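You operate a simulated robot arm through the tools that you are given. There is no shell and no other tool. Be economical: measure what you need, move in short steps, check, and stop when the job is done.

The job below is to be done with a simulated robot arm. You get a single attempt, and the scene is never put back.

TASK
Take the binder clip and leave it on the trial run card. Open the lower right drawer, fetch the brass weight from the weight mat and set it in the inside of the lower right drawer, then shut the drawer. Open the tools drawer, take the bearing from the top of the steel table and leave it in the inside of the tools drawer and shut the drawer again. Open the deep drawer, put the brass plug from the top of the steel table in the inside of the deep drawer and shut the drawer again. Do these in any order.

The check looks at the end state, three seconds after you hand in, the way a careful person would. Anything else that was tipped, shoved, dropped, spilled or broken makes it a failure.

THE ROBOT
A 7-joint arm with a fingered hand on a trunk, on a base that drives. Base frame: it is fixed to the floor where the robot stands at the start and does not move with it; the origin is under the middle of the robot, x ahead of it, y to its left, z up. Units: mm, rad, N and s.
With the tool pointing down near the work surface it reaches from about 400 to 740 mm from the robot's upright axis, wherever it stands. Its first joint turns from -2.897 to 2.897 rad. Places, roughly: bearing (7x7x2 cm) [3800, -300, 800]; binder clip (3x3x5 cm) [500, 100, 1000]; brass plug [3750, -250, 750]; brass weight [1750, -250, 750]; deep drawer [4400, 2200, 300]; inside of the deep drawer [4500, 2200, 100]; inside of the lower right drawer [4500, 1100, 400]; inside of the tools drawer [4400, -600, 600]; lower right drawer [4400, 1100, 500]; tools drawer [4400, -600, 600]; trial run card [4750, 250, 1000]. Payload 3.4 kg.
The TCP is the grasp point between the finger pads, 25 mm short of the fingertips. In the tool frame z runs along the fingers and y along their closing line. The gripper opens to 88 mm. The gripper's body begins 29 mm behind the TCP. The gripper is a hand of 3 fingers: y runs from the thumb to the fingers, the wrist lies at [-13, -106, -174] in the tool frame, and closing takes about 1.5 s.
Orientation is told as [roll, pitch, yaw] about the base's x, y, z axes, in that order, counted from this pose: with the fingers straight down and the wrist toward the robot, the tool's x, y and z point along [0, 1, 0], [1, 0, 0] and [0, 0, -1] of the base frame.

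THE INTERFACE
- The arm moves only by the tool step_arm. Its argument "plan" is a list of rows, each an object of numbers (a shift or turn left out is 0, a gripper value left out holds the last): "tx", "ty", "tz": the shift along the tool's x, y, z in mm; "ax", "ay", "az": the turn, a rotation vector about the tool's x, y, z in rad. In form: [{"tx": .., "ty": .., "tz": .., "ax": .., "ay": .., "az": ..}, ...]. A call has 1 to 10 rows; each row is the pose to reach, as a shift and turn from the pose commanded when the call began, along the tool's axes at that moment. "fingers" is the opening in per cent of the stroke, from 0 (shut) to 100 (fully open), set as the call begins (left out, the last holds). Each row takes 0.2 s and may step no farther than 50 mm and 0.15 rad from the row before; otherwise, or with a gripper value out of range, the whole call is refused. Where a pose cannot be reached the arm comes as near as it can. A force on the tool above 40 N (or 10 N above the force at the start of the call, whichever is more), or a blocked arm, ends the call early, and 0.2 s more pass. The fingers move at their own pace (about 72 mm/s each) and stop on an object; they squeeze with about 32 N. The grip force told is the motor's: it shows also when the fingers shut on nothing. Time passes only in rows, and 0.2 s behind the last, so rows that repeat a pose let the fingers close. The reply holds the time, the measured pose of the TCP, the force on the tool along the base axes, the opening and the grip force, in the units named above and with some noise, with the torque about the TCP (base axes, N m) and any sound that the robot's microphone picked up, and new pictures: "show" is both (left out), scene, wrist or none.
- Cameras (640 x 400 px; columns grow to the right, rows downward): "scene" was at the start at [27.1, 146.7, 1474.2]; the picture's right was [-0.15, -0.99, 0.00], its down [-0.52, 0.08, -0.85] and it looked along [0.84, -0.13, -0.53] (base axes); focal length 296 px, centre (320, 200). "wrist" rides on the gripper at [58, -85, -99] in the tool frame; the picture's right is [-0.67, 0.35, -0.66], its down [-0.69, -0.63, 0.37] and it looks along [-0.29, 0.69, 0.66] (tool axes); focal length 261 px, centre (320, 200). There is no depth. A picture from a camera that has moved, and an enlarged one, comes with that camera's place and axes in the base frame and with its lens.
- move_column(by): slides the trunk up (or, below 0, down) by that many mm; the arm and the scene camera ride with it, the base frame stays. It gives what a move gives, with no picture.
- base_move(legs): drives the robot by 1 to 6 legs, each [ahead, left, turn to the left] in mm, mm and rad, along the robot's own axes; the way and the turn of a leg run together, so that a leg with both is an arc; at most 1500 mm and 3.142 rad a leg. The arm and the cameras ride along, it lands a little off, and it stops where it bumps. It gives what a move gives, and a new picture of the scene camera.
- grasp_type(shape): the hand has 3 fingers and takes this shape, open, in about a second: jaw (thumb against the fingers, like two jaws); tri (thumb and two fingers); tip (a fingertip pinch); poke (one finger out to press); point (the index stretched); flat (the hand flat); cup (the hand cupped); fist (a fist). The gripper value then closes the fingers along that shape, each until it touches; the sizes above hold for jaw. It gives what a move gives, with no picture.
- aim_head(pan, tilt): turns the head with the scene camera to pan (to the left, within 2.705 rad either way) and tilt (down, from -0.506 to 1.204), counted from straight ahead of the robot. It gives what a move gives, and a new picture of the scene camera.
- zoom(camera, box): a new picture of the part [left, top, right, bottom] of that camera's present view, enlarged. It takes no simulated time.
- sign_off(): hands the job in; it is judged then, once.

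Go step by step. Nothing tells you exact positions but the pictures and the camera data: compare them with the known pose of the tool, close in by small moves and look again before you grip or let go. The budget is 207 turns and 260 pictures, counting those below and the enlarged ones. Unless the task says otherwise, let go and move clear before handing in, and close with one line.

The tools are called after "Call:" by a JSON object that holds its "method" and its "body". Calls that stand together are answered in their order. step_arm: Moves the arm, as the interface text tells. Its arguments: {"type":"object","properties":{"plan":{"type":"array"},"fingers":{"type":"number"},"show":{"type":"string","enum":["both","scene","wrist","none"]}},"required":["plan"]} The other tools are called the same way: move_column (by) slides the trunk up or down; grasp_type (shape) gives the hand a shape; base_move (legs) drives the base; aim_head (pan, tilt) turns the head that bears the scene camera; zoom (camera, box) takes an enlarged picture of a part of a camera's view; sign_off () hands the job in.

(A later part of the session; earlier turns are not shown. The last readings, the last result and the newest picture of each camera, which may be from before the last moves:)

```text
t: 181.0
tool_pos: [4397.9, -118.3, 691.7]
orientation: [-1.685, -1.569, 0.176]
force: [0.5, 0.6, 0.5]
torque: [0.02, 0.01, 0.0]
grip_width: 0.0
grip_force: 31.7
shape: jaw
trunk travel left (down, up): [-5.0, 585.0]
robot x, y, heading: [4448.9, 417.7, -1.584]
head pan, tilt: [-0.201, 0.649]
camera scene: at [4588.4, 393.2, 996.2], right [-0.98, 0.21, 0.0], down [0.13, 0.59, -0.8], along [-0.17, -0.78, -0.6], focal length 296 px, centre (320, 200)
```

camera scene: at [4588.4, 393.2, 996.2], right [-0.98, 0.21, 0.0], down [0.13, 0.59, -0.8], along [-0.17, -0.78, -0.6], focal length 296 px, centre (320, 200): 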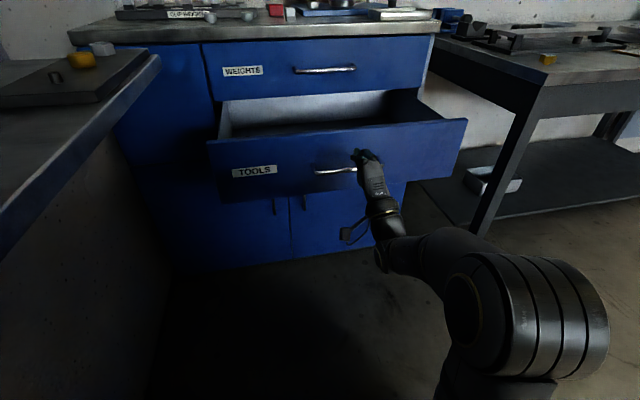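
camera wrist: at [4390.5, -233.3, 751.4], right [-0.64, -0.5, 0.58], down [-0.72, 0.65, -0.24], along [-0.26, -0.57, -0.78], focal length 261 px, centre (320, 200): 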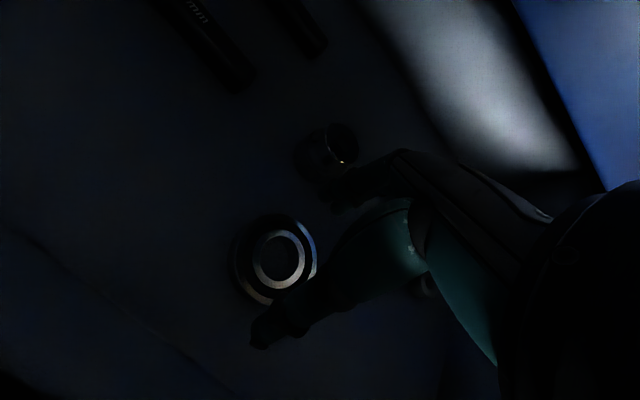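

Fingertips face the panel just above the handle. I push: a bit by base, then with the arm.

Call:
{"method": "base_move", "body": {"legs": [[110, 0, 0]]}}

Call:
{"method": "step_arm", "body": {"plan": [{"tz": 25}, {"tz": 50}, {"tz": 75}, {"tz": 100}, {"tz": 125}, {"tz": 145}, {"tz": 160}], "show": "scene"}}

```text
t: 182.2
tool_pos: [4397.7, -229.4, 691.4]
orientation: [-1.68, -1.567, 0.172]
force: [-0.4, 0.4, -0.4]
torque: [-0.03, 0.01, 0.01]
grip_width: 0.0
grip_force: 32.4
shape: jaw
trunk travel left (down, up): [-5.0, 585.0]
robot x, y, heading: [4450.3, 303.2, -1.581]
head pan, tilt: [-0.201, 0.649]
camera scene: at [4587.2, 283.7, 996.2], right [-0.98, 0.21, 0.0], down [0.13, 0.59, -0.8], along [-0.17, -0.78, -0.6], focal length 296 px, centre (320, 200)
```

scene: 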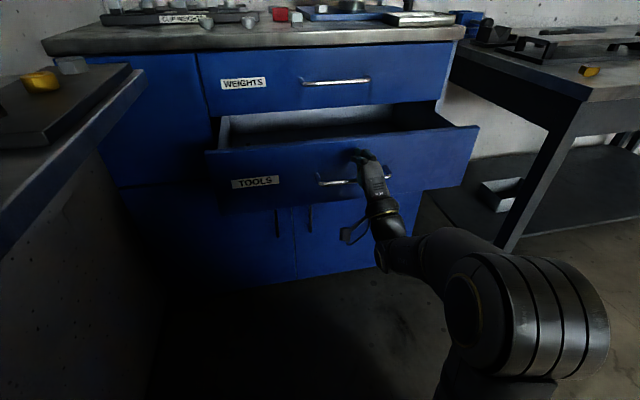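

```text
t: 183.8
tool_pos: [4397.3, -390.6, 693.4]
orientation: [-1.463, -1.563, -0.036]
force: [-0.8, -0.5, 0.7]
torque: [-0.02, 0.0, -0.01]
grip_width: 0.2
grip_force: 32.0
shape: jaw
out of reach, approached as far as the arm can: row 2, 3, 4, 5, 6, 7
trunk travel left (down, up): [-5.0, 585.0]
robot x, y, heading: [4447.3, 310.0, -1.578]
head pan, tilt: [-0.201, 0.649]
camera scene: at [4587.2, 283.7, 996.3], right [-0.98, 0.21, 0.0], down [0.13, 0.59, -0.8], along [-0.17, -0.78, -0.6], focal length 296 px, centre (320, 200)
```

scene: 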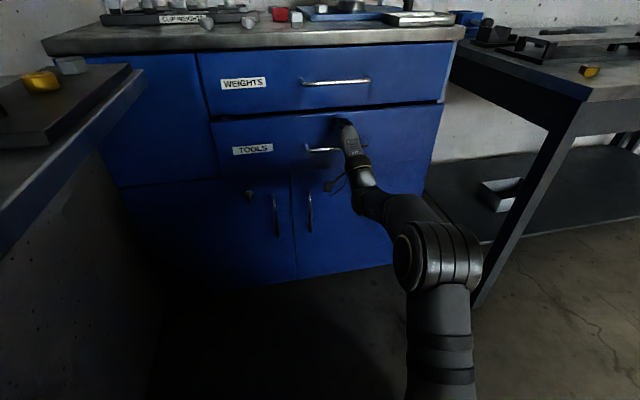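

Almost closed. I push the last bit with the base.

Call:
{"method": "base_move", "body": {"legs": [[30, 0, 0]]}}

Call:
{"method": "zoom", "body": {"camera": "scene", "box": [180, 60, 480, 220]}}

```text
t: 184.6
tool_pos: [4397.0, -419.1, 693.8]
orientation: [-1.457, -1.563, -0.041]
force: [1.4, 4.0, -0.4]
torque: [0.05, -0.01, 0.02]
grip_width: 0.1
grip_force: 32.0
shape: jaw
trunk travel left (down, up): [-5.0, 585.0]
robot x, y, heading: [4443.7, 277.5, -1.581]
head pan, tilt: [-0.201, 0.649]
camera scene: at [4587.0, 254.2, 996.2], right [-0.98, 0.21, 0.0], down [0.13, 0.59, -0.8], along [-0.17, -0.78, -0.6], focal length 296 px, centre (320, 200)
```

scene: 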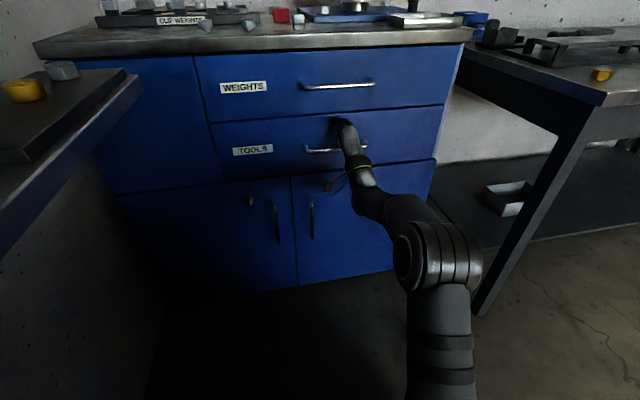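

```text
2.13 times, centred on (330, 140) of scene
camera zoom: at [4587.0, 254.2, 996.2], right [-0.98, 0.21, 0.0], down [0.13, 0.59, -0.8], along [-0.17, -0.78, -0.6], focal length 632 px, centre (299, 328)
```

zoom: 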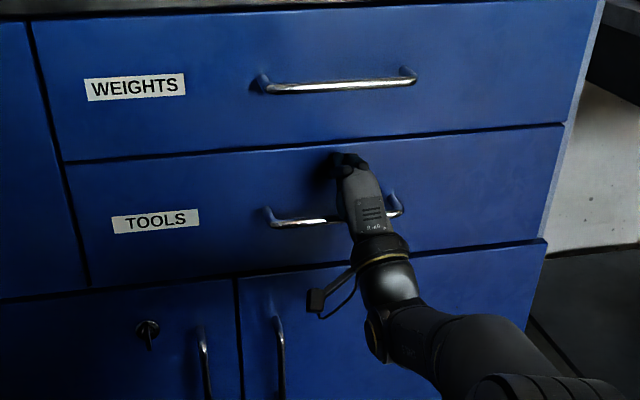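

The drawer is shut flush. I retract, raise, and drive to the wood bench to open the lower-right and deep drawers.

Call:
{"method": "step_arm", "body": {"plan": [{"tz": -40}, {"tz": -80}, {"tz": -120}, {"tz": -160}, {"tz": -190}], "show": "none"}}

Call:
{"method": "base_move", "body": {"legs": [[-90, 0, 0], [0, -850, 0], [-900, 0, 0]]}}

Call:
{"method": "aim_head", "body": {"pan": 1.57, "tilt": 0.35}}

```text
t: 185.8
tool_pos: [4381.6, -231.1, 691.5]
orientation: [-1.306, -1.567, -0.19]
force: [0.0, -0.7, -0.4]
torque: [-0.02, -0.01, -0.04]
grip_width: 0.0
grip_force: 32.3
shape: jaw
trunk travel left (down, up): [-5.0, 585.0]
robot x, y, heading: [4448.3, 276.3, -1.58]
head pan, tilt: [-0.201, 0.649]
```

```text
t: 195.2
tool_pos: [3561.5, 747.0, 692.4]
orientation: [-1.412, -1.564, -0.083]
force: [-0.3, -0.5, -0.8]
torque: [0.02, 0.0, 0.0]
grip_width: 0.0
grip_force: 31.8
shape: jaw
trunk travel left (down, up): [-5.0, 585.0]
robot x, y, heading: [3627.9, 1254.2, -1.583]
head pan, tilt: [-0.201, 0.649]
camera scene: at [3765.0, 1232.5, 996.2], right [-0.98, 0.21, 0.0], down [0.12, 0.59, -0.8], along [-0.16, -0.78, -0.6], focal length 296 px, centre (320, 200)
```

scene: 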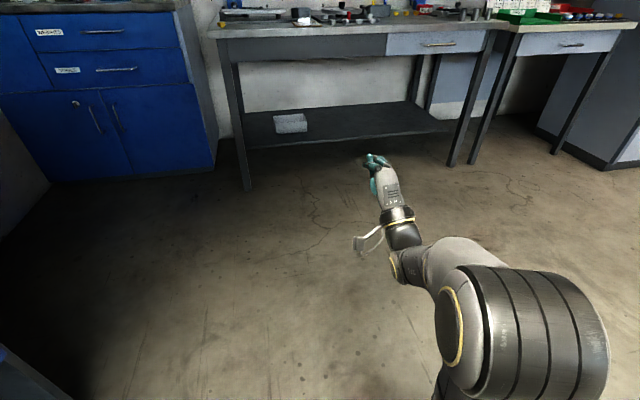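

```text
t: 197.0
tool_pos: [3561.3, 747.3, 692.1]
orientation: [-1.404, -1.563, -0.089]
force: [0.3, -0.3, 0.2]
torque: [0.0, 0.0, -0.03]
grip_width: 0.0
grip_force: 32.0
shape: jaw
trunk travel left (down, up): [-5.0, 585.0]
robot x, y, heading: [3623.1, 1250.1, -1.58]
head pan, tilt: [1.571, 0.351]
camera scene: at [3876.1, 1316.7, 1023.3], right [-0.01, -1.0, 0.0], down [-0.34, 0.0, -0.94], along [0.94, -0.01, -0.34], focal length 296 px, centre (320, 200)
```

scene: 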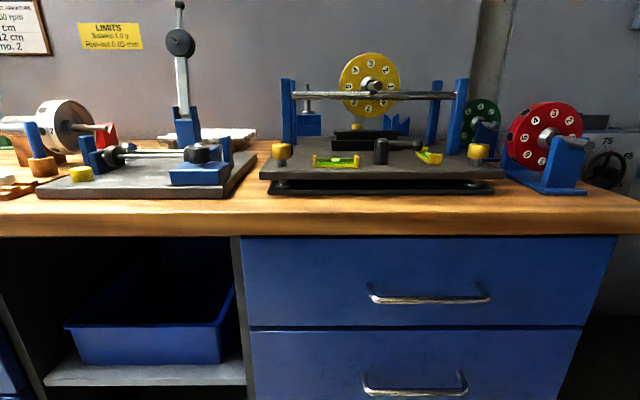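

The lower handle here is the lower-right drawer. I turn to face +x and get a second view for its position.

Call:
{"method": "base_move", "body": {"legs": [[0, 0, 1.58], [0, -130, 0]]}}

Call:
{"method": "aim_head", "body": {"pan": 0.0, "tilt": 0.55}}

```text
t: 202.0
tool_pos: [4128.1, 1044.7, 692.2]
orientation: [-1.406, -1.564, 1.453]
force: [0.2, 0.3, 0.3]
torque: [-0.01, -0.01, -0.02]
grip_width: 0.0
grip_force: 32.0
shape: jaw
trunk travel left (down, up): [-5.0, 585.0]
robot x, y, heading: [3621.5, 1122.2, -0.035]
head pan, tilt: [1.571, 0.351]
camera scene: at [3568.8, 1378.6, 1023.3], right [1.0, -0.04, 0.0], down [-0.01, -0.34, -0.94], along [0.03, 0.94, -0.34], focal length 296 px, centre (320, 200)
```

scene: 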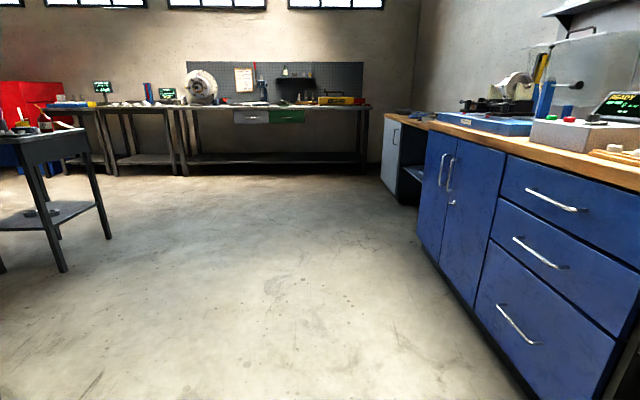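

```text
t: 203.7
tool_pos: [4127.3, 1046.1, 691.4]
orientation: [-1.404, -1.564, 1.45]
force: [-0.1, 0.2, -0.6]
torque: [0.0, 0.0, 0.01]
grip_width: 0.0
grip_force: 31.8
shape: jaw
trunk travel left (down, up): [-5.0, 585.0]
robot x, y, heading: [3622.0, 1125.9, -0.035]
head pan, tilt: [0.0, 0.55]
camera scene: at [3655.3, 1282.5, 1005.0], right [-0.03, -1.0, 0.0], down [-0.52, 0.02, -0.85], along [0.85, -0.03, -0.52], focal length 296 px, centre (320, 200)
```

scene: 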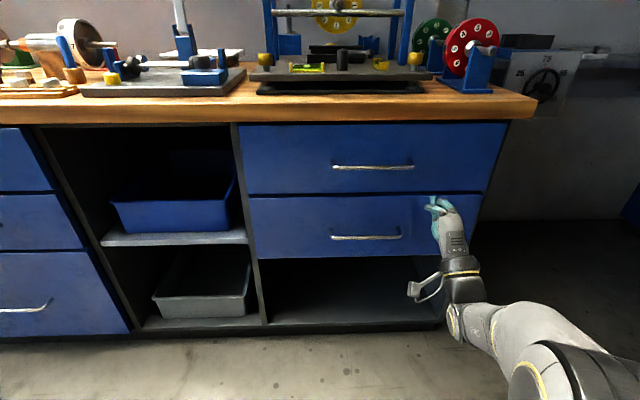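

Triangulated handle of the lower-right drawer: about [4265,1139,514]. I bring the open hand in front of it.

Call:
{"method": "step_arm", "body": {"plan": [{"tx": 19, "ty": -36}, {"tx": 38, "ty": -72}, {"tx": 57, "ty": -108}, {"tx": 76, "ty": -144}, {"tx": 92, "ty": -177}, {"tx": 92, "ty": -177, "tz": 30}], "fingers": 50}}

```text
t: 205.1
tool_pos: [4139.0, 1062.0, 528.3]
orientation: [-0.808, -1.563, 0.885]
force: [-0.7, 0.5, -0.3]
torque: [0.01, 0.0, -0.01]
grip_width: 43.9
grip_force: 0.0
shape: jaw
out of reach, approached as far as the arm can: row 2, 3, 4, 5, 6
trunk travel left (down, up): [-5.0, 585.0]
robot x, y, heading: [3620.2, 1123.4, -0.035]
head pan, tilt: [0.0, 0.55]
camera scene: at [3655.1, 1282.4, 1005.1], right [-0.04, -1.0, 0.0], down [-0.52, 0.02, -0.85], along [0.85, -0.03, -0.52], focal length 296 px, centre (320, 200)
camera wrist: at [4034.9, 1111.2, 445.1], right [-0.6, -0.72, 0.36], down [0.41, -0.66, -0.63], along [0.68, -0.23, 0.69], focal length 261 px, centre (320, 200)
```

scene: 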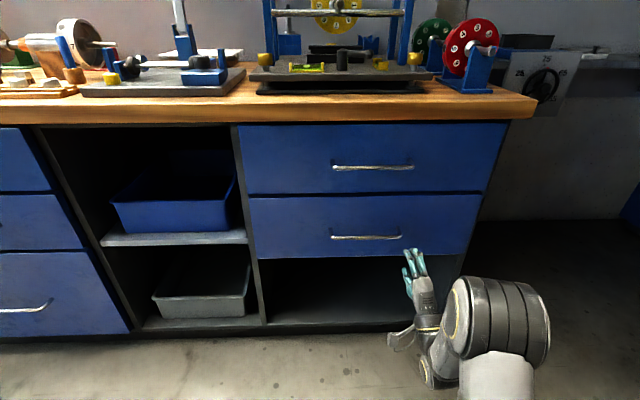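
wrist: 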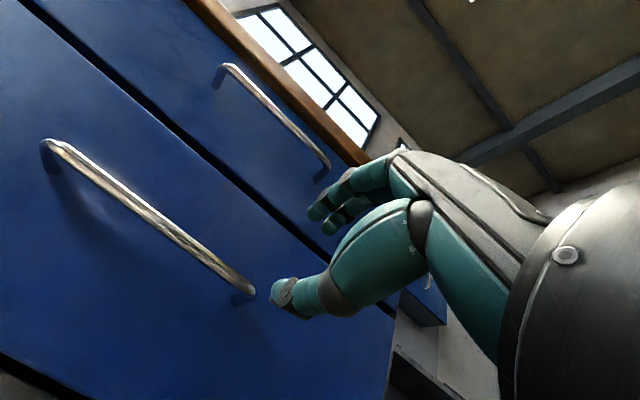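

Handle refined to [4250,1146,527]. I shift the base left ~85 mm to line up.

Call:
{"method": "base_move", "body": {"legs": [[0, 86, 0]]}}

Call:
{"method": "step_arm", "body": {"plan": [{"tz": 25}, {"tz": 50}]}}

```text
t: 206.2
tool_pos: [4143.4, 1149.8, 528.8]
orientation: [-0.756, -1.562, 0.832]
force: [-0.5, -0.1, -0.4]
torque: [-0.03, -0.06, 0.0]
grip_width: 43.9
grip_force: 0.1
shape: jaw
trunk travel left (down, up): [-5.0, 585.0]
robot x, y, heading: [3620.2, 1211.8, -0.04]
head pan, tilt: [0.0, 0.55]
camera scene: at [3658.3, 1370.6, 1005.0], right [-0.03, -1.0, 0.0], down [-0.52, 0.02, -0.85], along [0.85, -0.03, -0.52], focal length 296 px, centre (320, 200)
```

scene: 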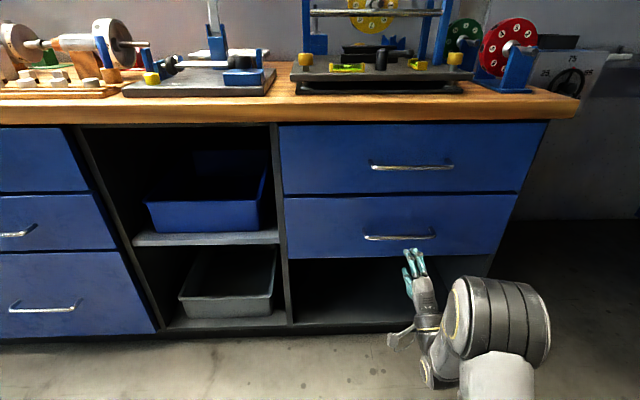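

```text
t: 206.8
tool_pos: [4193.3, 1146.8, 528.2]
orientation: [-0.633, -1.564, 0.715]
force: [-0.1, 0.8, 0.0]
torque: [-0.01, -0.02, 0.03]
grip_width: 43.6
grip_force: 0.0
shape: jaw
out of reach, approached as far as the arm can: row 2
trunk travel left (down, up): [-5.0, 585.0]
robot x, y, heading: [3621.6, 1212.3, -0.035]
head pan, tilt: [0.0, 0.55]
camera scene: at [3658.3, 1370.6, 1005.0], right [-0.03, -1.0, 0.0], down [-0.52, 0.02, -0.85], along [0.85, -0.03, -0.52], focal length 296 px, centre (320, 200)
camera wrist: at [4088.1, 1196.1, 445.2], right [-0.59, -0.72, 0.36], down [0.42, -0.66, -0.63], along [0.69, -0.22, 0.69], focal length 261 px, centre (320, 200)
```

scene: 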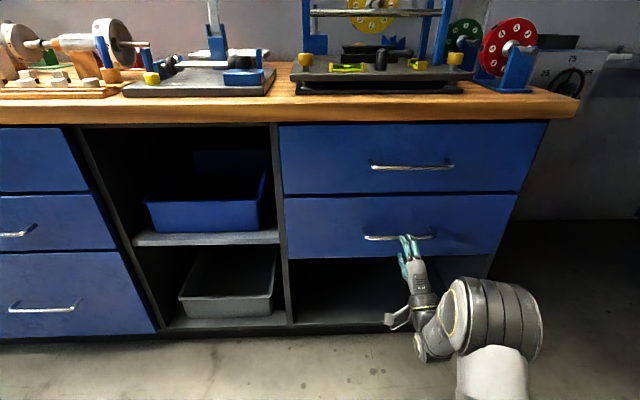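
wrist: 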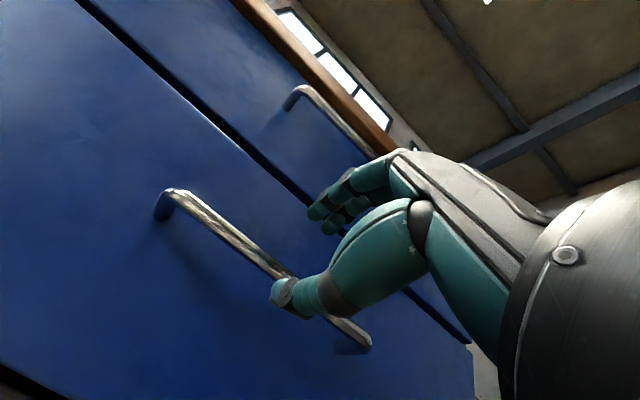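

Call:
{"method": "base_move", "body": {"legs": [[52, 0, 0]]}}

Call:
{"method": "step_arm", "body": {"plan": [{"tz": 0}], "show": "wrist"}}

```text
t: 207.7
tool_pos: [4244.7, 1146.5, 528.5]
orientation: [-0.642, -1.562, 0.727]
force: [-0.2, 0.7, 0.0]
torque: [0.01, 0.02, 0.0]
grip_width: 43.8
grip_force: 0.0
shape: jaw
trunk travel left (down, up): [-5.0, 585.0]
robot x, y, heading: [3676.9, 1210.5, -0.036]
head pan, tilt: [0.0, 0.55]
camera scene: at [3710.5, 1368.8, 1005.0], right [-0.03, -1.0, 0.0], down [-0.52, 0.02, -0.85], along [0.85, -0.03, -0.52], focal length 296 px, centre (320, 200)
```

scene: 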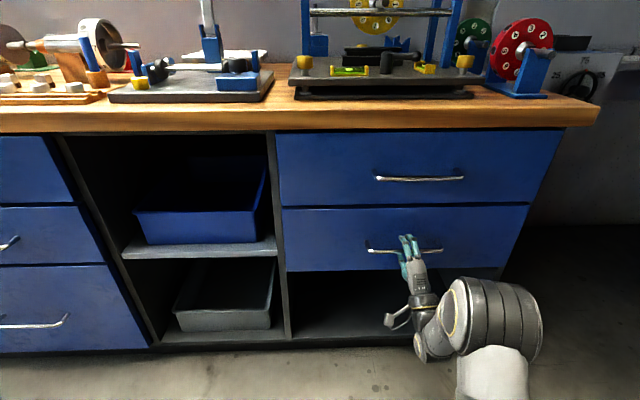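

```text
t: 208.1
tool_pos: [4244.9, 1146.4, 529.0]
orientation: [-0.64, -1.564, 0.727]
force: [0.8, 0.1, 0.2]
torque: [0.0, 0.0, -0.01]
grip_width: 43.7
grip_force: 0.1
shape: jaw
trunk travel left (down, up): [-5.0, 585.0]
robot x, y, heading: [3677.9, 1212.1, -0.036]
head pan, tilt: [0.0, 0.55]
camera wrist: at [4140.1, 1194.8, 445.2], right [-0.59, -0.72, 0.36], down [0.42, -0.66, -0.63], along [0.69, -0.22, 0.69], focal length 261 px, centre (320, 200)
```

wrist: 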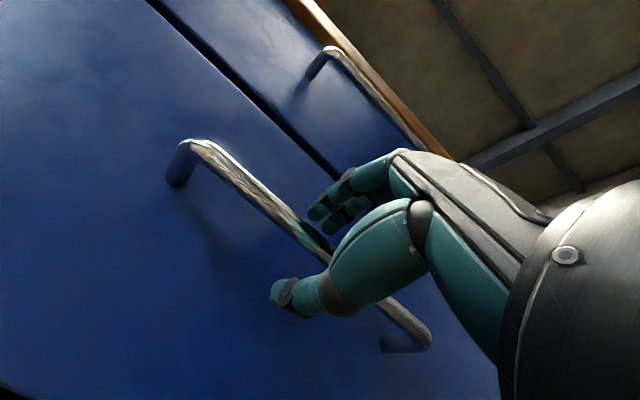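

The bar is between thumb and fingers, as before. I close and pull with the base.

Call:
{"method": "step_arm", "body": {"plan": [{"tz": 2}, {"tz": 2}, {"tz": 2}, {"tz": 2}, {"tz": 2}, {"tz": 2}], "fingers": 0, "show": "wrist"}}

Call:
{"method": "base_move", "body": {"legs": [[-280, 0, 0]]}}

```text
t: 209.5
tool_pos: [4248.1, 1147.0, 528.0]
orientation: [-0.499, -1.56, 0.586]
force: [5.8, 2.1, -6.5]
torque: [0.09, 0.03, 0.0]
grip_width: 0.2
grip_force: 31.5
shape: jaw
trunk travel left (down, up): [-5.0, 585.0]
robot x, y, heading: [3675.7, 1212.5, -0.035]
head pan, tilt: [0.0, 0.55]
camera wrist: at [4142.4, 1195.1, 444.4], right [-0.59, -0.72, 0.36], down [0.42, -0.65, -0.63], along [0.69, -0.22, 0.69], focal length 261 px, centre (320, 200)
```

wrist: 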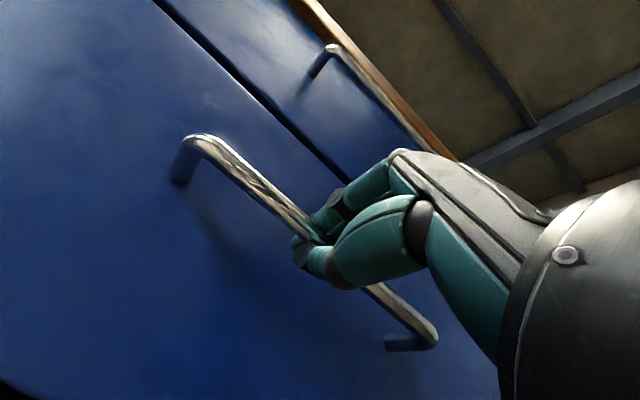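

```text
t: 211.5
tool_pos: [3966.8, 1156.3, 528.3]
orientation: [-0.517, -1.562, 0.607]
force: [-1.9, -3.6, -9.3]
torque: [-0.01, -0.02, -0.01]
grip_width: 0.0
grip_force: 32.6
shape: jaw
trunk travel left (down, up): [-5.0, 585.0]
robot x, y, heading: [3395.5, 1217.1, -0.028]
head pan, tilt: [0.0, 0.55]
camera scene: at [3430.5, 1378.1, 1005.0], right [-0.03, -1.0, 0.0], down [-0.52, 0.02, -0.85], along [0.85, -0.03, -0.52], focal length 296 px, centre (320, 200)
```

scene: 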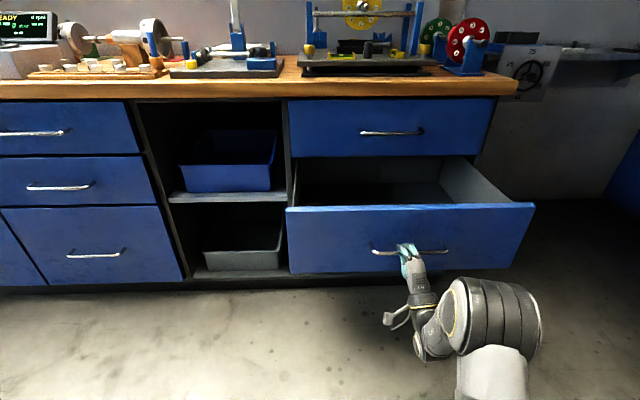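

Open 280 mm. I release, back off, and go to the deep drawer (handle about [4250,2151,296]).

Call:
{"method": "step_arm", "body": {"plan": [{"tz": 0}, {"tz": 0}, {"tz": 0}, {"tz": 0}], "fingers": 55, "show": "none"}}

Call:
{"method": "base_move", "body": {"legs": [[-110, 0, 0], [0, 990, 0.03]]}}

Call:
{"method": "step_arm", "body": {"plan": [{"ax": 0.15}, {"ax": 0.3}, {"ax": 0.45}, {"ax": 0.6}, {"ax": 0.75}], "show": "scene"}}

```text
t: 212.5
tool_pos: [3967.3, 1157.4, 528.6]
orientation: [-0.587, -1.561, 0.674]
force: [0.0, -0.6, -0.3]
torque: [0.05, -0.06, 0.01]
grip_width: 48.0
grip_force: 0.1
shape: jaw
trunk travel left (down, up): [-5.0, 585.0]
robot x, y, heading: [3395.5, 1220.2, -0.029]
head pan, tilt: [0.0, 0.55]
```

```text
t: 218.3
tool_pos: [3881.3, 2153.5, 528.1]
orientation: [-0.586, -1.562, 0.695]
force: [0.0, -0.4, 1.5]
torque: [-0.04, 0.02, 0.02]
grip_width: 48.0
grip_force: 0.0
shape: jaw
trunk travel left (down, up): [-5.0, 585.0]
robot x, y, heading: [3307.0, 2200.6, -0.017]
head pan, tilt: [0.0, 0.55]
camera scene: at [3340.2, 2362.5, 1005.0], right [-0.01, -1.0, 0.0], down [-0.52, 0.01, -0.85], along [0.85, -0.01, -0.52], focal length 296 px, centre (320, 200)
```

scene: 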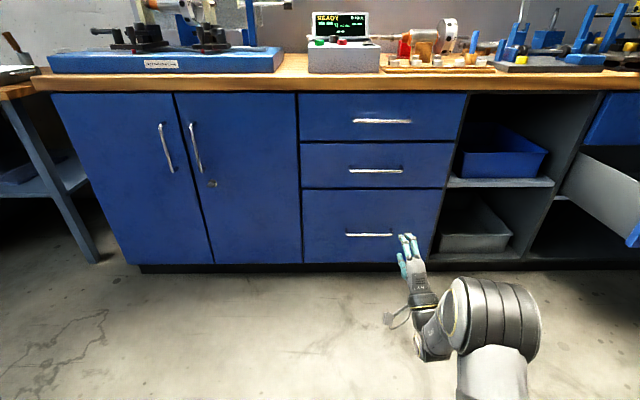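

```text
t: 219.6
tool_pos: [3880.6, 2152.4, 529.1]
orientation: [-0.006, -0.812, 0.117]
force: [-0.3, -0.6, -0.3]
torque: [0.04, 0.02, 0.02]
grip_width: 48.2
grip_force: 0.1
shape: jaw
trunk travel left (down, up): [-5.0, 585.0]
robot x, y, heading: [3313.2, 2199.9, -0.016]
head pan, tilt: [0.0, 0.55]
camera scene: at [3340.3, 2362.4, 1005.0], right [-0.01, -1.0, 0.0], down [-0.52, 0.01, -0.85], along [0.85, -0.01, -0.52], focal length 296 px, centre (320, 200)
```

scene: 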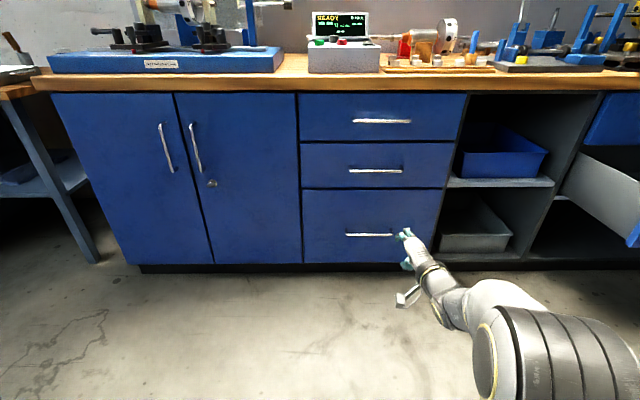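

I lower the tilted hand to the handle height.

Call:
{"method": "step_arm", "body": {"plan": [{"tz": 30, "ty": -31}, {"tz": 60, "ty": -62}, {"tz": 90, "ty": -93}, {"tz": 120, "ty": -124}, {"tz": 146, "ty": -152}, {"tz": 162, "ty": -172}]}}

```text
t: 220.9
tool_pos: [3883.2, 2150.8, 292.7]
orientation: [-0.005, -0.816, 0.113]
force: [-0.2, -0.1, 0.7]
torque: [0.04, -0.02, -0.01]
grip_width: 48.0
grip_force: 0.0
shape: jaw
trunk travel left (down, up): [-5.0, 585.0]
robot x, y, heading: [3312.4, 2202.4, -0.012]
head pan, tilt: [0.0, 0.55]
camera scene: at [3340.1, 2362.5, 1005.1], right [-0.01, -1.0, 0.0], down [-0.52, 0.01, -0.85], along [0.85, -0.01, -0.52], focal length 296 px, centre (320, 200)
camera wrist: at [3746.1, 2193.6, 299.5], right [-0.16, -0.69, 0.71], down [-0.09, -0.7, -0.71], along [0.98, -0.18, 0.05], focal length 261 px, centre (320, 200)
```

scene: 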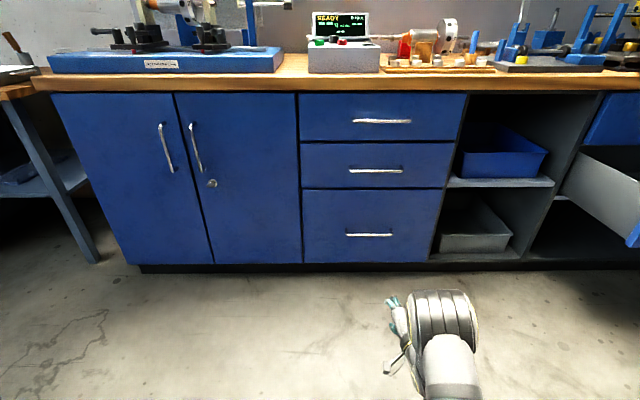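
wrist: 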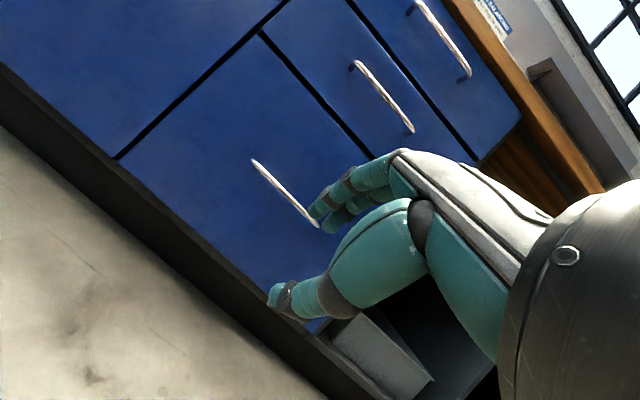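

Handle confirmed at [4250,2159,287]. I raise a bit, drive forward so the hand is just short of and above it.

Call:
{"method": "step_arm", "body": {"plan": [{"tz": -15, "ty": 16}, {"tz": -29, "ty": 31}], "show": "none", "fingers": 38}}

Call:
{"method": "base_move", "body": {"legs": [[300, 10, 0]]}}

Call:
{"method": "step_arm", "body": {"plan": [{"tz": 0}], "show": "wrist"}}

```text
t: 221.6
tool_pos: [3882.2, 2151.0, 334.9]
orientation: [-0.005, -0.813, 0.114]
force: [0.1, 1.1, -1.1]
torque: [-0.03, 0.01, -0.02]
grip_width: 33.5
grip_force: 0.0
shape: jaw
trunk travel left (down, up): [-5.0, 585.0]
robot x, y, heading: [3310.1, 2201.4, -0.009]
head pan, tilt: [0.0, 0.55]
```

```text
t: 223.6
tool_pos: [4185.4, 2155.5, 335.2]
orientation: [-0.007, -0.813, 0.111]
force: [0.0, -0.2, -0.1]
torque: [0.02, -0.03, 0.0]
grip_width: 34.3
grip_force: 0.1
shape: jaw
trunk travel left (down, up): [-5.0, 585.0]
robot x, y, heading: [3614.1, 2208.0, -0.012]
head pan, tilt: [0.0, 0.55]
camera scene: at [3644.1, 2368.2, 1005.0], right [-0.02, -1.0, 0.0], down [-0.52, 0.01, -0.85], along [0.85, -0.01, -0.52], focal length 296 px, centre (320, 200)
```

scene: 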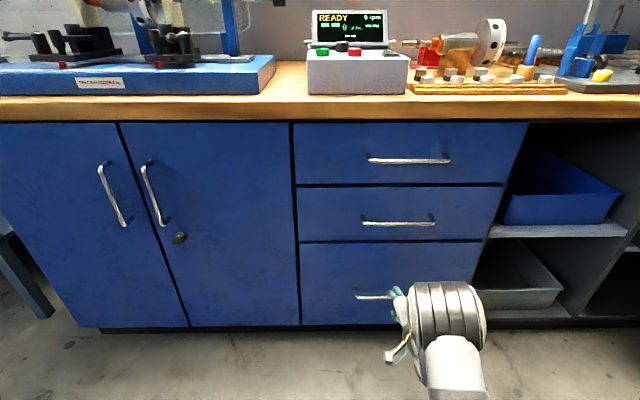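

```text
t: 224.0
tool_pos: [4185.3, 2155.3, 333.1]
orientation: [-0.006, -0.813, 0.11]
force: [-0.5, 0.4, 0.3]
torque: [0.01, -0.01, 0.04]
grip_width: 33.8
grip_force: 0.0
shape: jaw
trunk travel left (down, up): [-5.0, 585.0]
robot x, y, heading: [3612.4, 2210.4, -0.01]
head pan, tilt: [0.0, 0.55]
camera wrist: at [4049.0, 2198.7, 341.8], right [-0.16, -0.69, 0.71], down [-0.09, -0.7, -0.71], along [0.98, -0.18, 0.05], focal length 261 px, centre (320, 200)
```

wrist: 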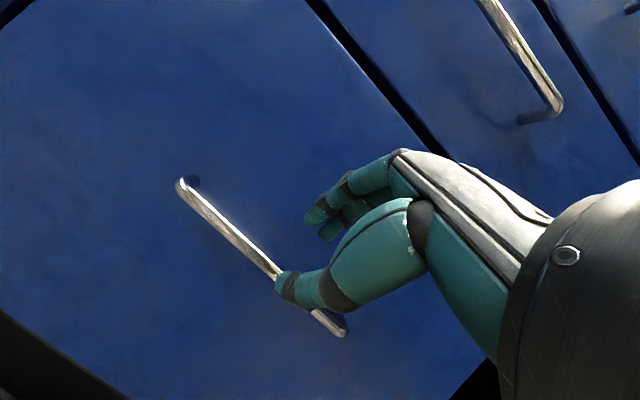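

Call:
{"method": "step_arm", "body": {"plan": [{"tz": 20, "ty": 10, "tx": 4}, {"tz": 45, "ty": 10, "tx": 4}], "show": "wrist"}}

```text
t: 224.6
tool_pos: [4224.5, 2162.1, 309.2]
orientation: [-0.006, -0.812, 0.111]
force: [-0.9, -0.1, -0.3]
torque: [-0.01, 0.01, -0.01]
grip_width: 33.7
grip_force: 0.1
shape: jaw
trunk travel left (down, up): [-5.0, 585.0]
robot x, y, heading: [3613.1, 2211.0, -0.014]
head pan, tilt: [0.0, 0.55]
camera wrist: at [4088.2, 2204.9, 316.9], right [-0.16, -0.69, 0.71], down [-0.09, -0.7, -0.71], along [0.98, -0.18, 0.05], focal length 261 px, centre (320, 200)
```

wrist: 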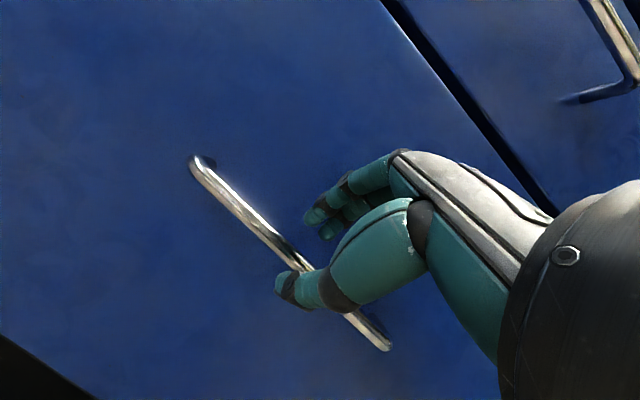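

Call:
{"method": "step_arm", "body": {"plan": [{"tz": 14, "ty": 2}, {"tz": 28, "ty": 2}], "show": "wrist"}}

```text
t: 225.2
tool_pos: [4245.5, 2165.4, 292.3]
orientation: [-0.007, -0.813, 0.111]
force: [-0.6, -0.6, -0.4]
torque: [0.0, 0.02, -0.01]
grip_width: 33.8
grip_force: 0.2
shape: jaw
trunk travel left (down, up): [-5.0, 585.0]
robot x, y, heading: [3615.9, 2206.8, -0.016]
head pan, tilt: [0.0, 0.55]
camera wrist: at [4109.4, 2207.8, 299.3], right [-0.16, -0.69, 0.71], down [-0.09, -0.7, -0.71], along [0.98, -0.18, 0.05], focal length 261 px, centre (320, 200)
```

wrist: 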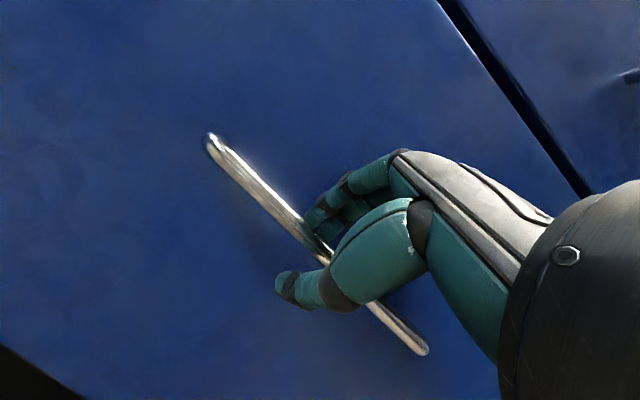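

Good alignment, as before. I close and pull with the base.

Call:
{"method": "step_arm", "body": {"plan": [{"tz": 2}, {"tz": 2}, {"tz": 2}, {"tz": 2}, {"tz": 2}], "fingers": 0, "show": "wrist"}}

Call:
{"method": "base_move", "body": {"legs": [[-280, 0, 0]]}}

```text
t: 226.4
tool_pos: [4246.1, 2165.1, 289.0]
orientation: [-0.007, -0.81, 0.112]
force: [3.7, 0.3, -11.8]
torque: [0.02, 0.02, -0.03]
grip_width: 0.0
grip_force: 31.8
shape: jaw
trunk travel left (down, up): [-5.0, 585.0]
robot x, y, heading: [3615.4, 2208.3, -0.016]
head pan, tilt: [0.0, 0.55]
camera wrist: at [4110.5, 2208.4, 297.1], right [-0.16, -0.69, 0.71], down [-0.09, -0.7, -0.71], along [0.98, -0.18, 0.05], focal length 261 px, centre (320, 200)
```

wrist: 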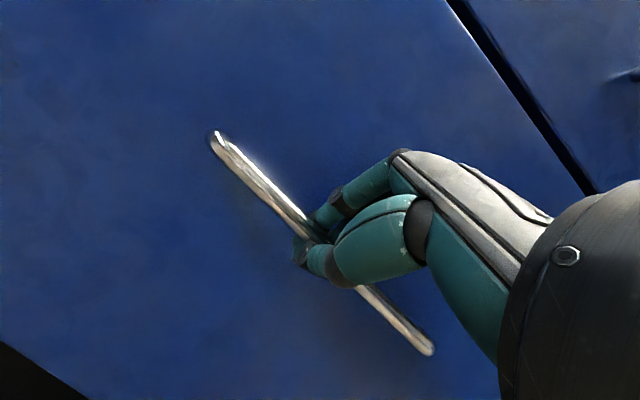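

```text
t: 228.4
tool_pos: [3967.4, 2167.7, 290.0]
orientation: [-0.007, -0.812, 0.109]
force: [-1.7, -16.8, -15.4]
torque: [-0.05, 0.05, -0.12]
grip_width: 0.0
grip_force: 32.4
shape: jaw
trunk travel left (down, up): [-5.0, 585.0]
robot x, y, heading: [3332.3, 2210.6, -0.014]
head pan, tilt: [0.0, 0.55]
camera scene: at [3366.0, 2371.9, 1005.0], right [-0.02, -1.0, 0.0], down [-0.52, 0.01, -0.85], along [0.85, -0.01, -0.52], focal length 296 px, centre (320, 200)
```

scene: 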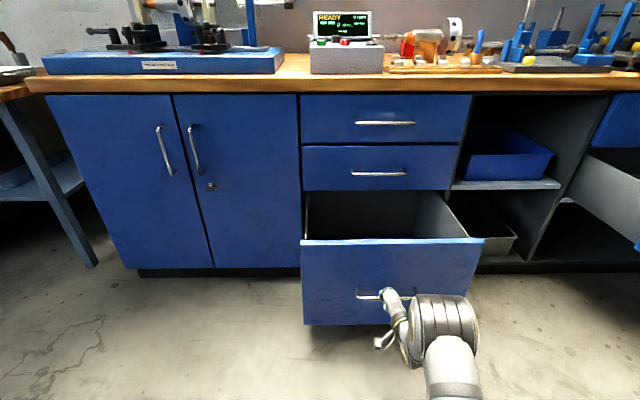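

Deep drawer opened. I release, withdraw, raise the trunk, and look into it.

Call:
{"method": "step_arm", "body": {"plan": [{"tz": 0}, {"tz": 0}, {"tz": 0}, {"tz": 0}], "fingers": 45, "show": "none"}}

Call:
{"method": "step_arm", "body": {"plan": [{"tz": -25}, {"tz": -50}, {"tz": -80}], "show": "none"}}

Call:
{"method": "move_column", "body": {"by": 400}}

Call:
{"method": "aim_head", "body": {"pan": -0.2, "tilt": 0.8}}

```text
t: 229.4
tool_pos: [3966.2, 2168.1, 290.7]
orientation: [-0.006, -0.815, 0.109]
force: [-2.4, 1.0, 0.4]
torque: [-0.02, -0.04, 0.01]
grip_width: 38.9
grip_force: 0.0
shape: jaw
trunk travel left (down, up): [-5.0, 585.0]
robot x, y, heading: [3333.9, 2213.0, -0.013]
head pan, tilt: [0.0, 0.55]
```

```text
t: 230.2
tool_pos: [3910.3, 2162.3, 345.8]
orientation: [-0.008, -0.814, 0.11]
force: [-0.5, 0.8, -0.5]
torque: [0.01, 0.0, -0.01]
grip_width: 39.4
grip_force: 0.0
shape: jaw
trunk travel left (down, up): [-5.0, 585.0]
robot x, y, heading: [3333.5, 2209.5, -0.012]
head pan, tilt: [0.0, 0.55]
```

```text
t: 234.0
tool_pos: [3911.1, 2163.5, 745.3]
orientation: [-0.007, -0.813, 0.11]
force: [-0.5, 0.3, 0.4]
torque: [0.01, 0.02, 0.01]
grip_width: 39.4
grip_force: 0.1
shape: jaw
trunk travel left (down, up): [-405.0, 185.0]
robot x, y, heading: [3340.4, 2213.3, -0.016]
head pan, tilt: [0.0, 0.55]
```

```text
t: 234.8
tool_pos: [3910.9, 2162.5, 745.9]
orientation: [-0.006, -0.815, 0.111]
force: [0.6, -0.6, -0.8]
torque: [0.02, -0.01, -0.02]
grip_width: 39.2
grip_force: 0.1
shape: jaw
trunk travel left (down, up): [-405.0, 185.0]
robot x, y, heading: [3336.6, 2214.5, -0.013]
head pan, tilt: [-0.201, 0.799]
camera scene: at [3353.8, 2356.5, 1383.7], right [-0.21, -0.98, 0.0], down [-0.7, 0.15, -0.7], along [0.68, -0.15, -0.72], focal length 296 px, centre (320, 200)
```

scene: 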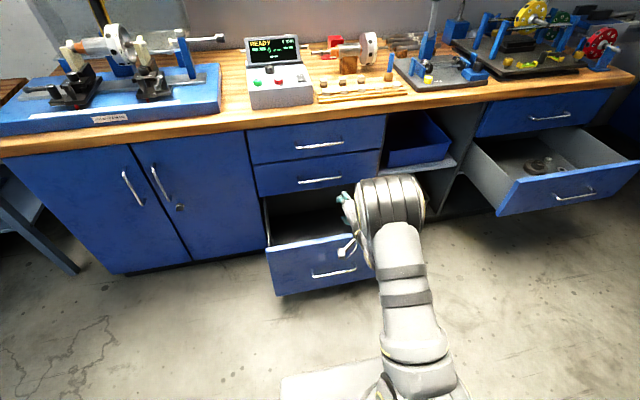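

I turn the hand down and drive to the steel table for the brass plug.

Call:
{"method": "step_arm", "body": {"plan": [{"ax": 0.15, "tz": -10}, {"ax": 0.3, "tz": -30}, {"ax": 0.45, "tz": -50}, {"ax": 0.6, "tz": -70}, {"ax": 0.75, "tz": -90}, {"ax": 0.813, "tz": -110}], "show": "none", "fingers": 75}}

Call:
{"method": "base_move", "body": {"legs": [[0, 0, -1.57], [1500, 0, 0], [340, 0, 0], [0, 480, 0]]}}

Call:
{"method": "aim_head", "body": {"pan": 0.0, "tilt": 0.6}}

```text
t: 236.2
tool_pos: [3830.7, 2156.1, 823.1]
orientation: [-0.005, 0.001, 0.104]
force: [0.0, -0.3, -0.6]
torque: [0.02, 0.03, -0.02]
grip_width: 65.8
grip_force: 0.1
shape: jaw
trunk travel left (down, up): [-405.0, 185.0]
robot x, y, heading: [3330.8, 2213.6, -0.021]
head pan, tilt: [-0.201, 0.799]
```

```text
t: 249.5
tool_pos: [3319.8, -149.6, 823.5]
orientation: [-0.003, -0.001, -1.43]
force: [1.1, 28.0, 18.9]
torque: [-0.64, 0.06, 0.04]
grip_width: 56.2
grip_force: 0.0
shape: jaw
trunk travel left (down, up): [-405.0, 185.0]
robot x, y, heading: [3355.7, 342.3, -1.553]
head pan, tilt: [-0.201, 0.799]
stopped in leg 3: the force on the tool passed its limit at 45 N (the readings are from after the stop); the commanded pose is now the measured one
camera scene: at [3499.5, 335.9, 1383.8], right [-0.98, 0.18, 0.0], down [0.13, 0.7, -0.7], along [-0.13, -0.69, -0.71], focal length 296 px, centre (320, 200)
```

scene: 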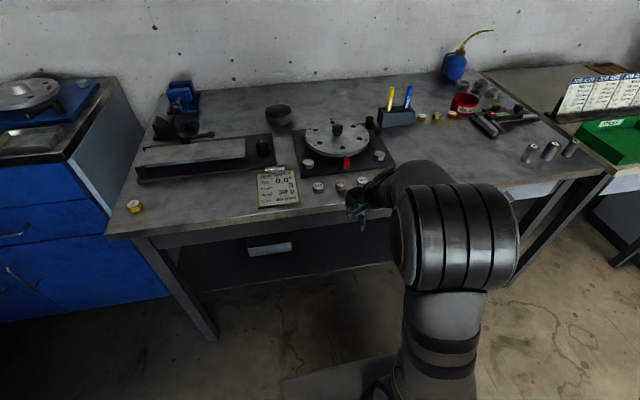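

```text
t: 250.2
tool_pos: [3319.7, -149.6, 823.4]
orientation: [-0.002, -0.001, -1.432]
force: [-0.2, 32.9, 19.8]
torque: [-0.69, 0.05, 0.01]
grip_width: 56.0
grip_force: 0.1
shape: jaw
trunk travel left (down, up): [-405.0, 185.0]
robot x, y, heading: [3357.5, 343.7, -1.556]
head pan, tilt: [0.0, 0.6]
camera scene: at [3515.6, 327.3, 1400.6], right [-1.0, -0.02, 0.0], down [-0.01, 0.56, -0.83], along [0.02, -0.83, -0.56], focal length 296 px, centre (320, 200)
```

scene: 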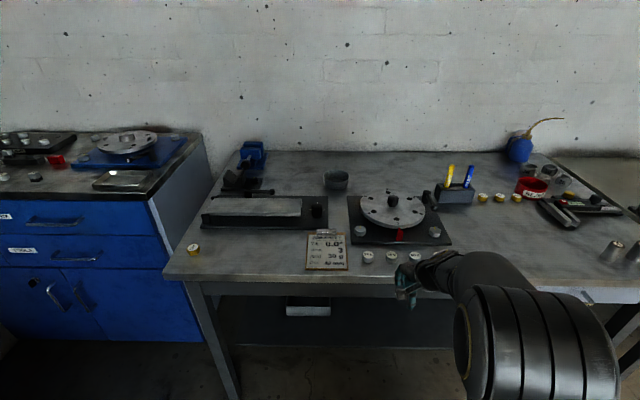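

The hand touched the table's front edge (I came too low and too far). I back off at once and check that nothing moved.

Call:
{"method": "base_move", "body": {"legs": [[-80, 0, 0]]}}

Call:
{"method": "zoom", "body": {"camera": "scene", "box": [290, 180, 640, 330]}}

```text
t: 251.2
tool_pos: [3317.6, -72.9, 821.1]
orientation: [-0.004, 0.003, -1.43]
force: [0.5, -0.7, -0.1]
torque: [0.03, 0.0, 0.0]
grip_width: 65.6
grip_force: 0.0
shape: jaw
trunk travel left (down, up): [-405.0, 185.0]
robot x, y, heading: [3356.6, 422.3, -1.552]
head pan, tilt: [0.0, 0.6]
camera scene: at [3513.9, 399.7, 1400.5], right [-1.0, -0.02, 0.0], down [-0.01, 0.56, -0.83], along [0.02, -0.83, -0.56], focal length 296 px, centre (320, 200)
```

scene: 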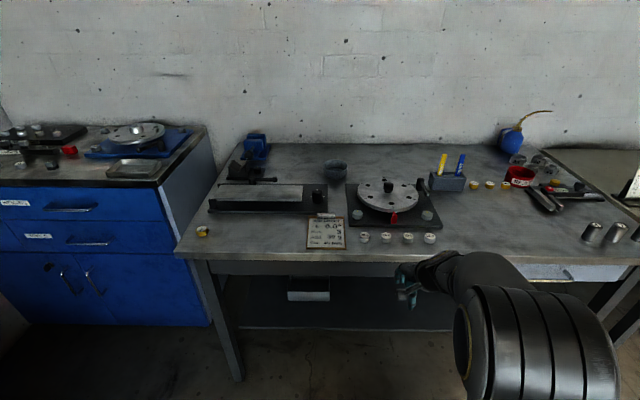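

```text
1.83 times, centred on (465, 255) of scene
camera zoom: at [3513.9, 399.7, 1400.5], right [-1.0, -0.02, 0.0], down [-0.01, 0.56, -0.83], along [0.02, -0.83, -0.56], focal length 541 px, centre (55, 99)
```

zoom: 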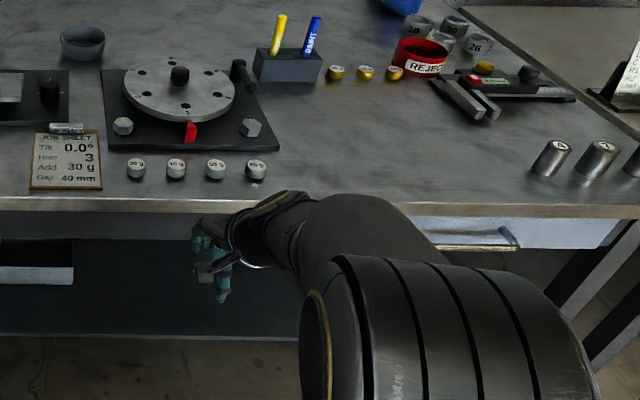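

Everything still stands in order. I raise the hand to a safe height and move over to the plug.

Call:
{"method": "move_column", "body": {"by": 160}}

Call:
{"method": "base_move", "body": {"legs": [[0, 500, 0], [60, 0, 0]]}}

```text
t: 253.1
tool_pos: [3317.1, -74.0, 982.2]
orientation: [-0.001, 0.002, -1.428]
force: [-0.7, 0.3, 0.1]
torque: [-0.03, 0.02, -0.01]
grip_width: 65.9
grip_force: 0.1
shape: jaw
trunk travel left (down, up): [-565.0, 25.0]
robot x, y, heading: [3360.0, 422.1, -1.55]
head pan, tilt: [0.0, 0.6]
```

```text
t: 256.6
tool_pos: [3810.1, -125.1, 981.5]
orientation: [-0.002, 0.007, -1.433]
force: [-0.5, -0.4, 0.2]
torque: [0.01, -0.01, 0.04]
grip_width: 65.5
grip_force: 0.0
shape: jaw
trunk travel left (down, up): [-565.0, 25.0]
robot x, y, heading: [3851.6, 369.4, -1.552]
head pan, tilt: [0.0, 0.6]
camera scene: at [4008.1, 347.6, 1560.5], right [-1.0, -0.02, 0.0], down [-0.01, 0.57, -0.82], along [0.01, -0.82, -0.57], focal length 296 px, centre (320, 200)
```

scene: 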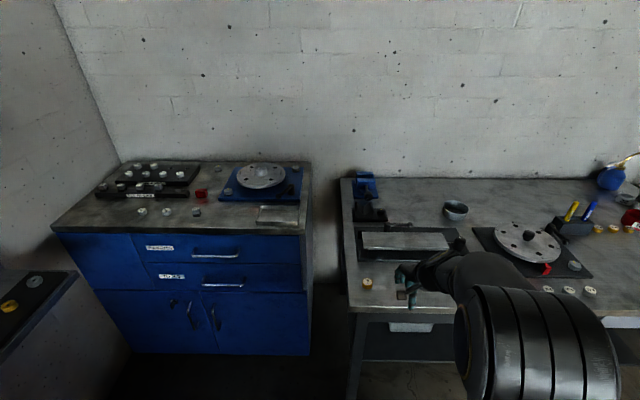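

Call:
{"method": "step_arm", "body": {"plan": [{"tx": 12, "ty": 45}, {"tx": 26, "ty": 90}, {"tx": 42, "ty": 130}, {"tx": 42, "ty": 135, "tz": 35}]}}

```text
t: 257.6
tool_pos: [3870.4, -253.3, 946.3]
orientation: [-0.001, 0.003, -1.429]
force: [0.3, 0.7, -0.4]
torque: [0.02, 0.04, 0.0]
grip_width: 65.7
grip_force: 0.1
shape: jaw
trunk travel left (down, up): [-565.0, 25.0]
robot x, y, heading: [3853.8, 373.2, -1.548]
head pan, tilt: [0.0, 0.6]
camera scene: at [4008.0, 348.5, 1560.6], right [-1.0, -0.02, 0.0], down [-0.01, 0.57, -0.82], along [0.01, -0.82, -0.57], focal length 296 px, centre (320, 200)
camera wrist: at [3915.8, -161.5, 1047.3], right [-0.61, -0.44, 0.66], down [-0.77, 0.53, -0.36], along [-0.19, -0.72, -0.66], focal length 261 px, centre (320, 200)
```

scene: 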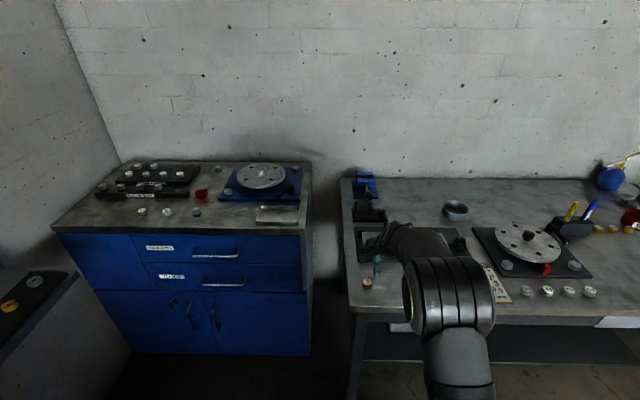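
wrist: 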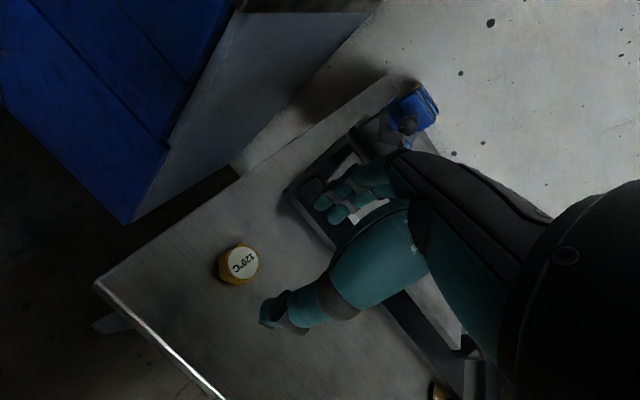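

Call:
{"method": "step_arm", "body": {"plan": [{"tx": 1, "ty": 10}, {"tx": 1, "ty": 10, "tz": 35}, {"tx": 1, "ty": 10, "tz": 65}], "show": "wrist"}}

Call:
{"method": "zoom", "body": {"camera": "scene", "box": [330, 230, 430, 310]}}

```text
t: 258.4
tool_pos: [3872.9, -262.0, 878.9]
orientation: [-0.001, 0.003, -1.43]
force: [-0.6, 0.8, -1.0]
torque: [0.02, 0.01, 0.01]
grip_width: 65.8
grip_force: 0.0
shape: jaw
trunk travel left (down, up): [-565.0, 25.0]
robot x, y, heading: [3851.2, 373.9, -1.55]
head pan, tilt: [0.0, 0.6]
camera wrist: at [3918.5, -170.7, 981.3], right [-0.61, -0.44, 0.66], down [-0.77, 0.53, -0.36], along [-0.19, -0.73, -0.66], focal length 261 px, centre (320, 200)
```

wrist: 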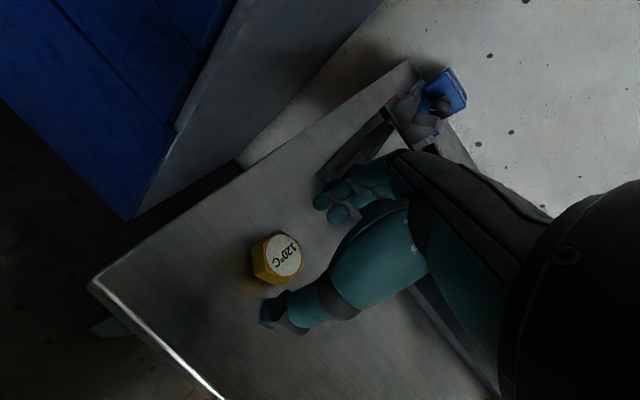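

```text
5.00 times, centred on (380, 270) of scene
camera zoom: at [4008.0, 348.6, 1560.6], right [-1.0, -0.02, 0.0], down [-0.01, 0.56, -0.82], along [0.01, -0.82, -0.57], focal length 1480 px, centre (20, -150)
```

zoom: 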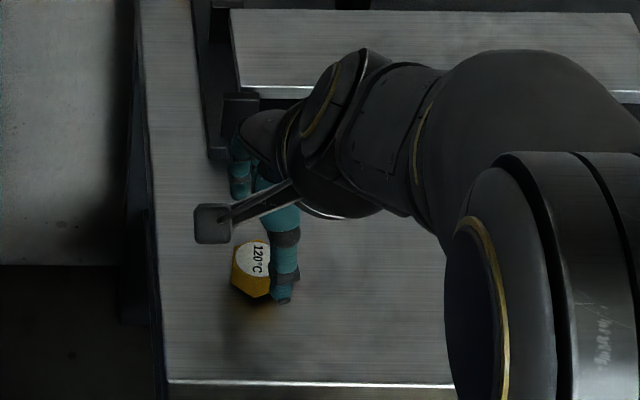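

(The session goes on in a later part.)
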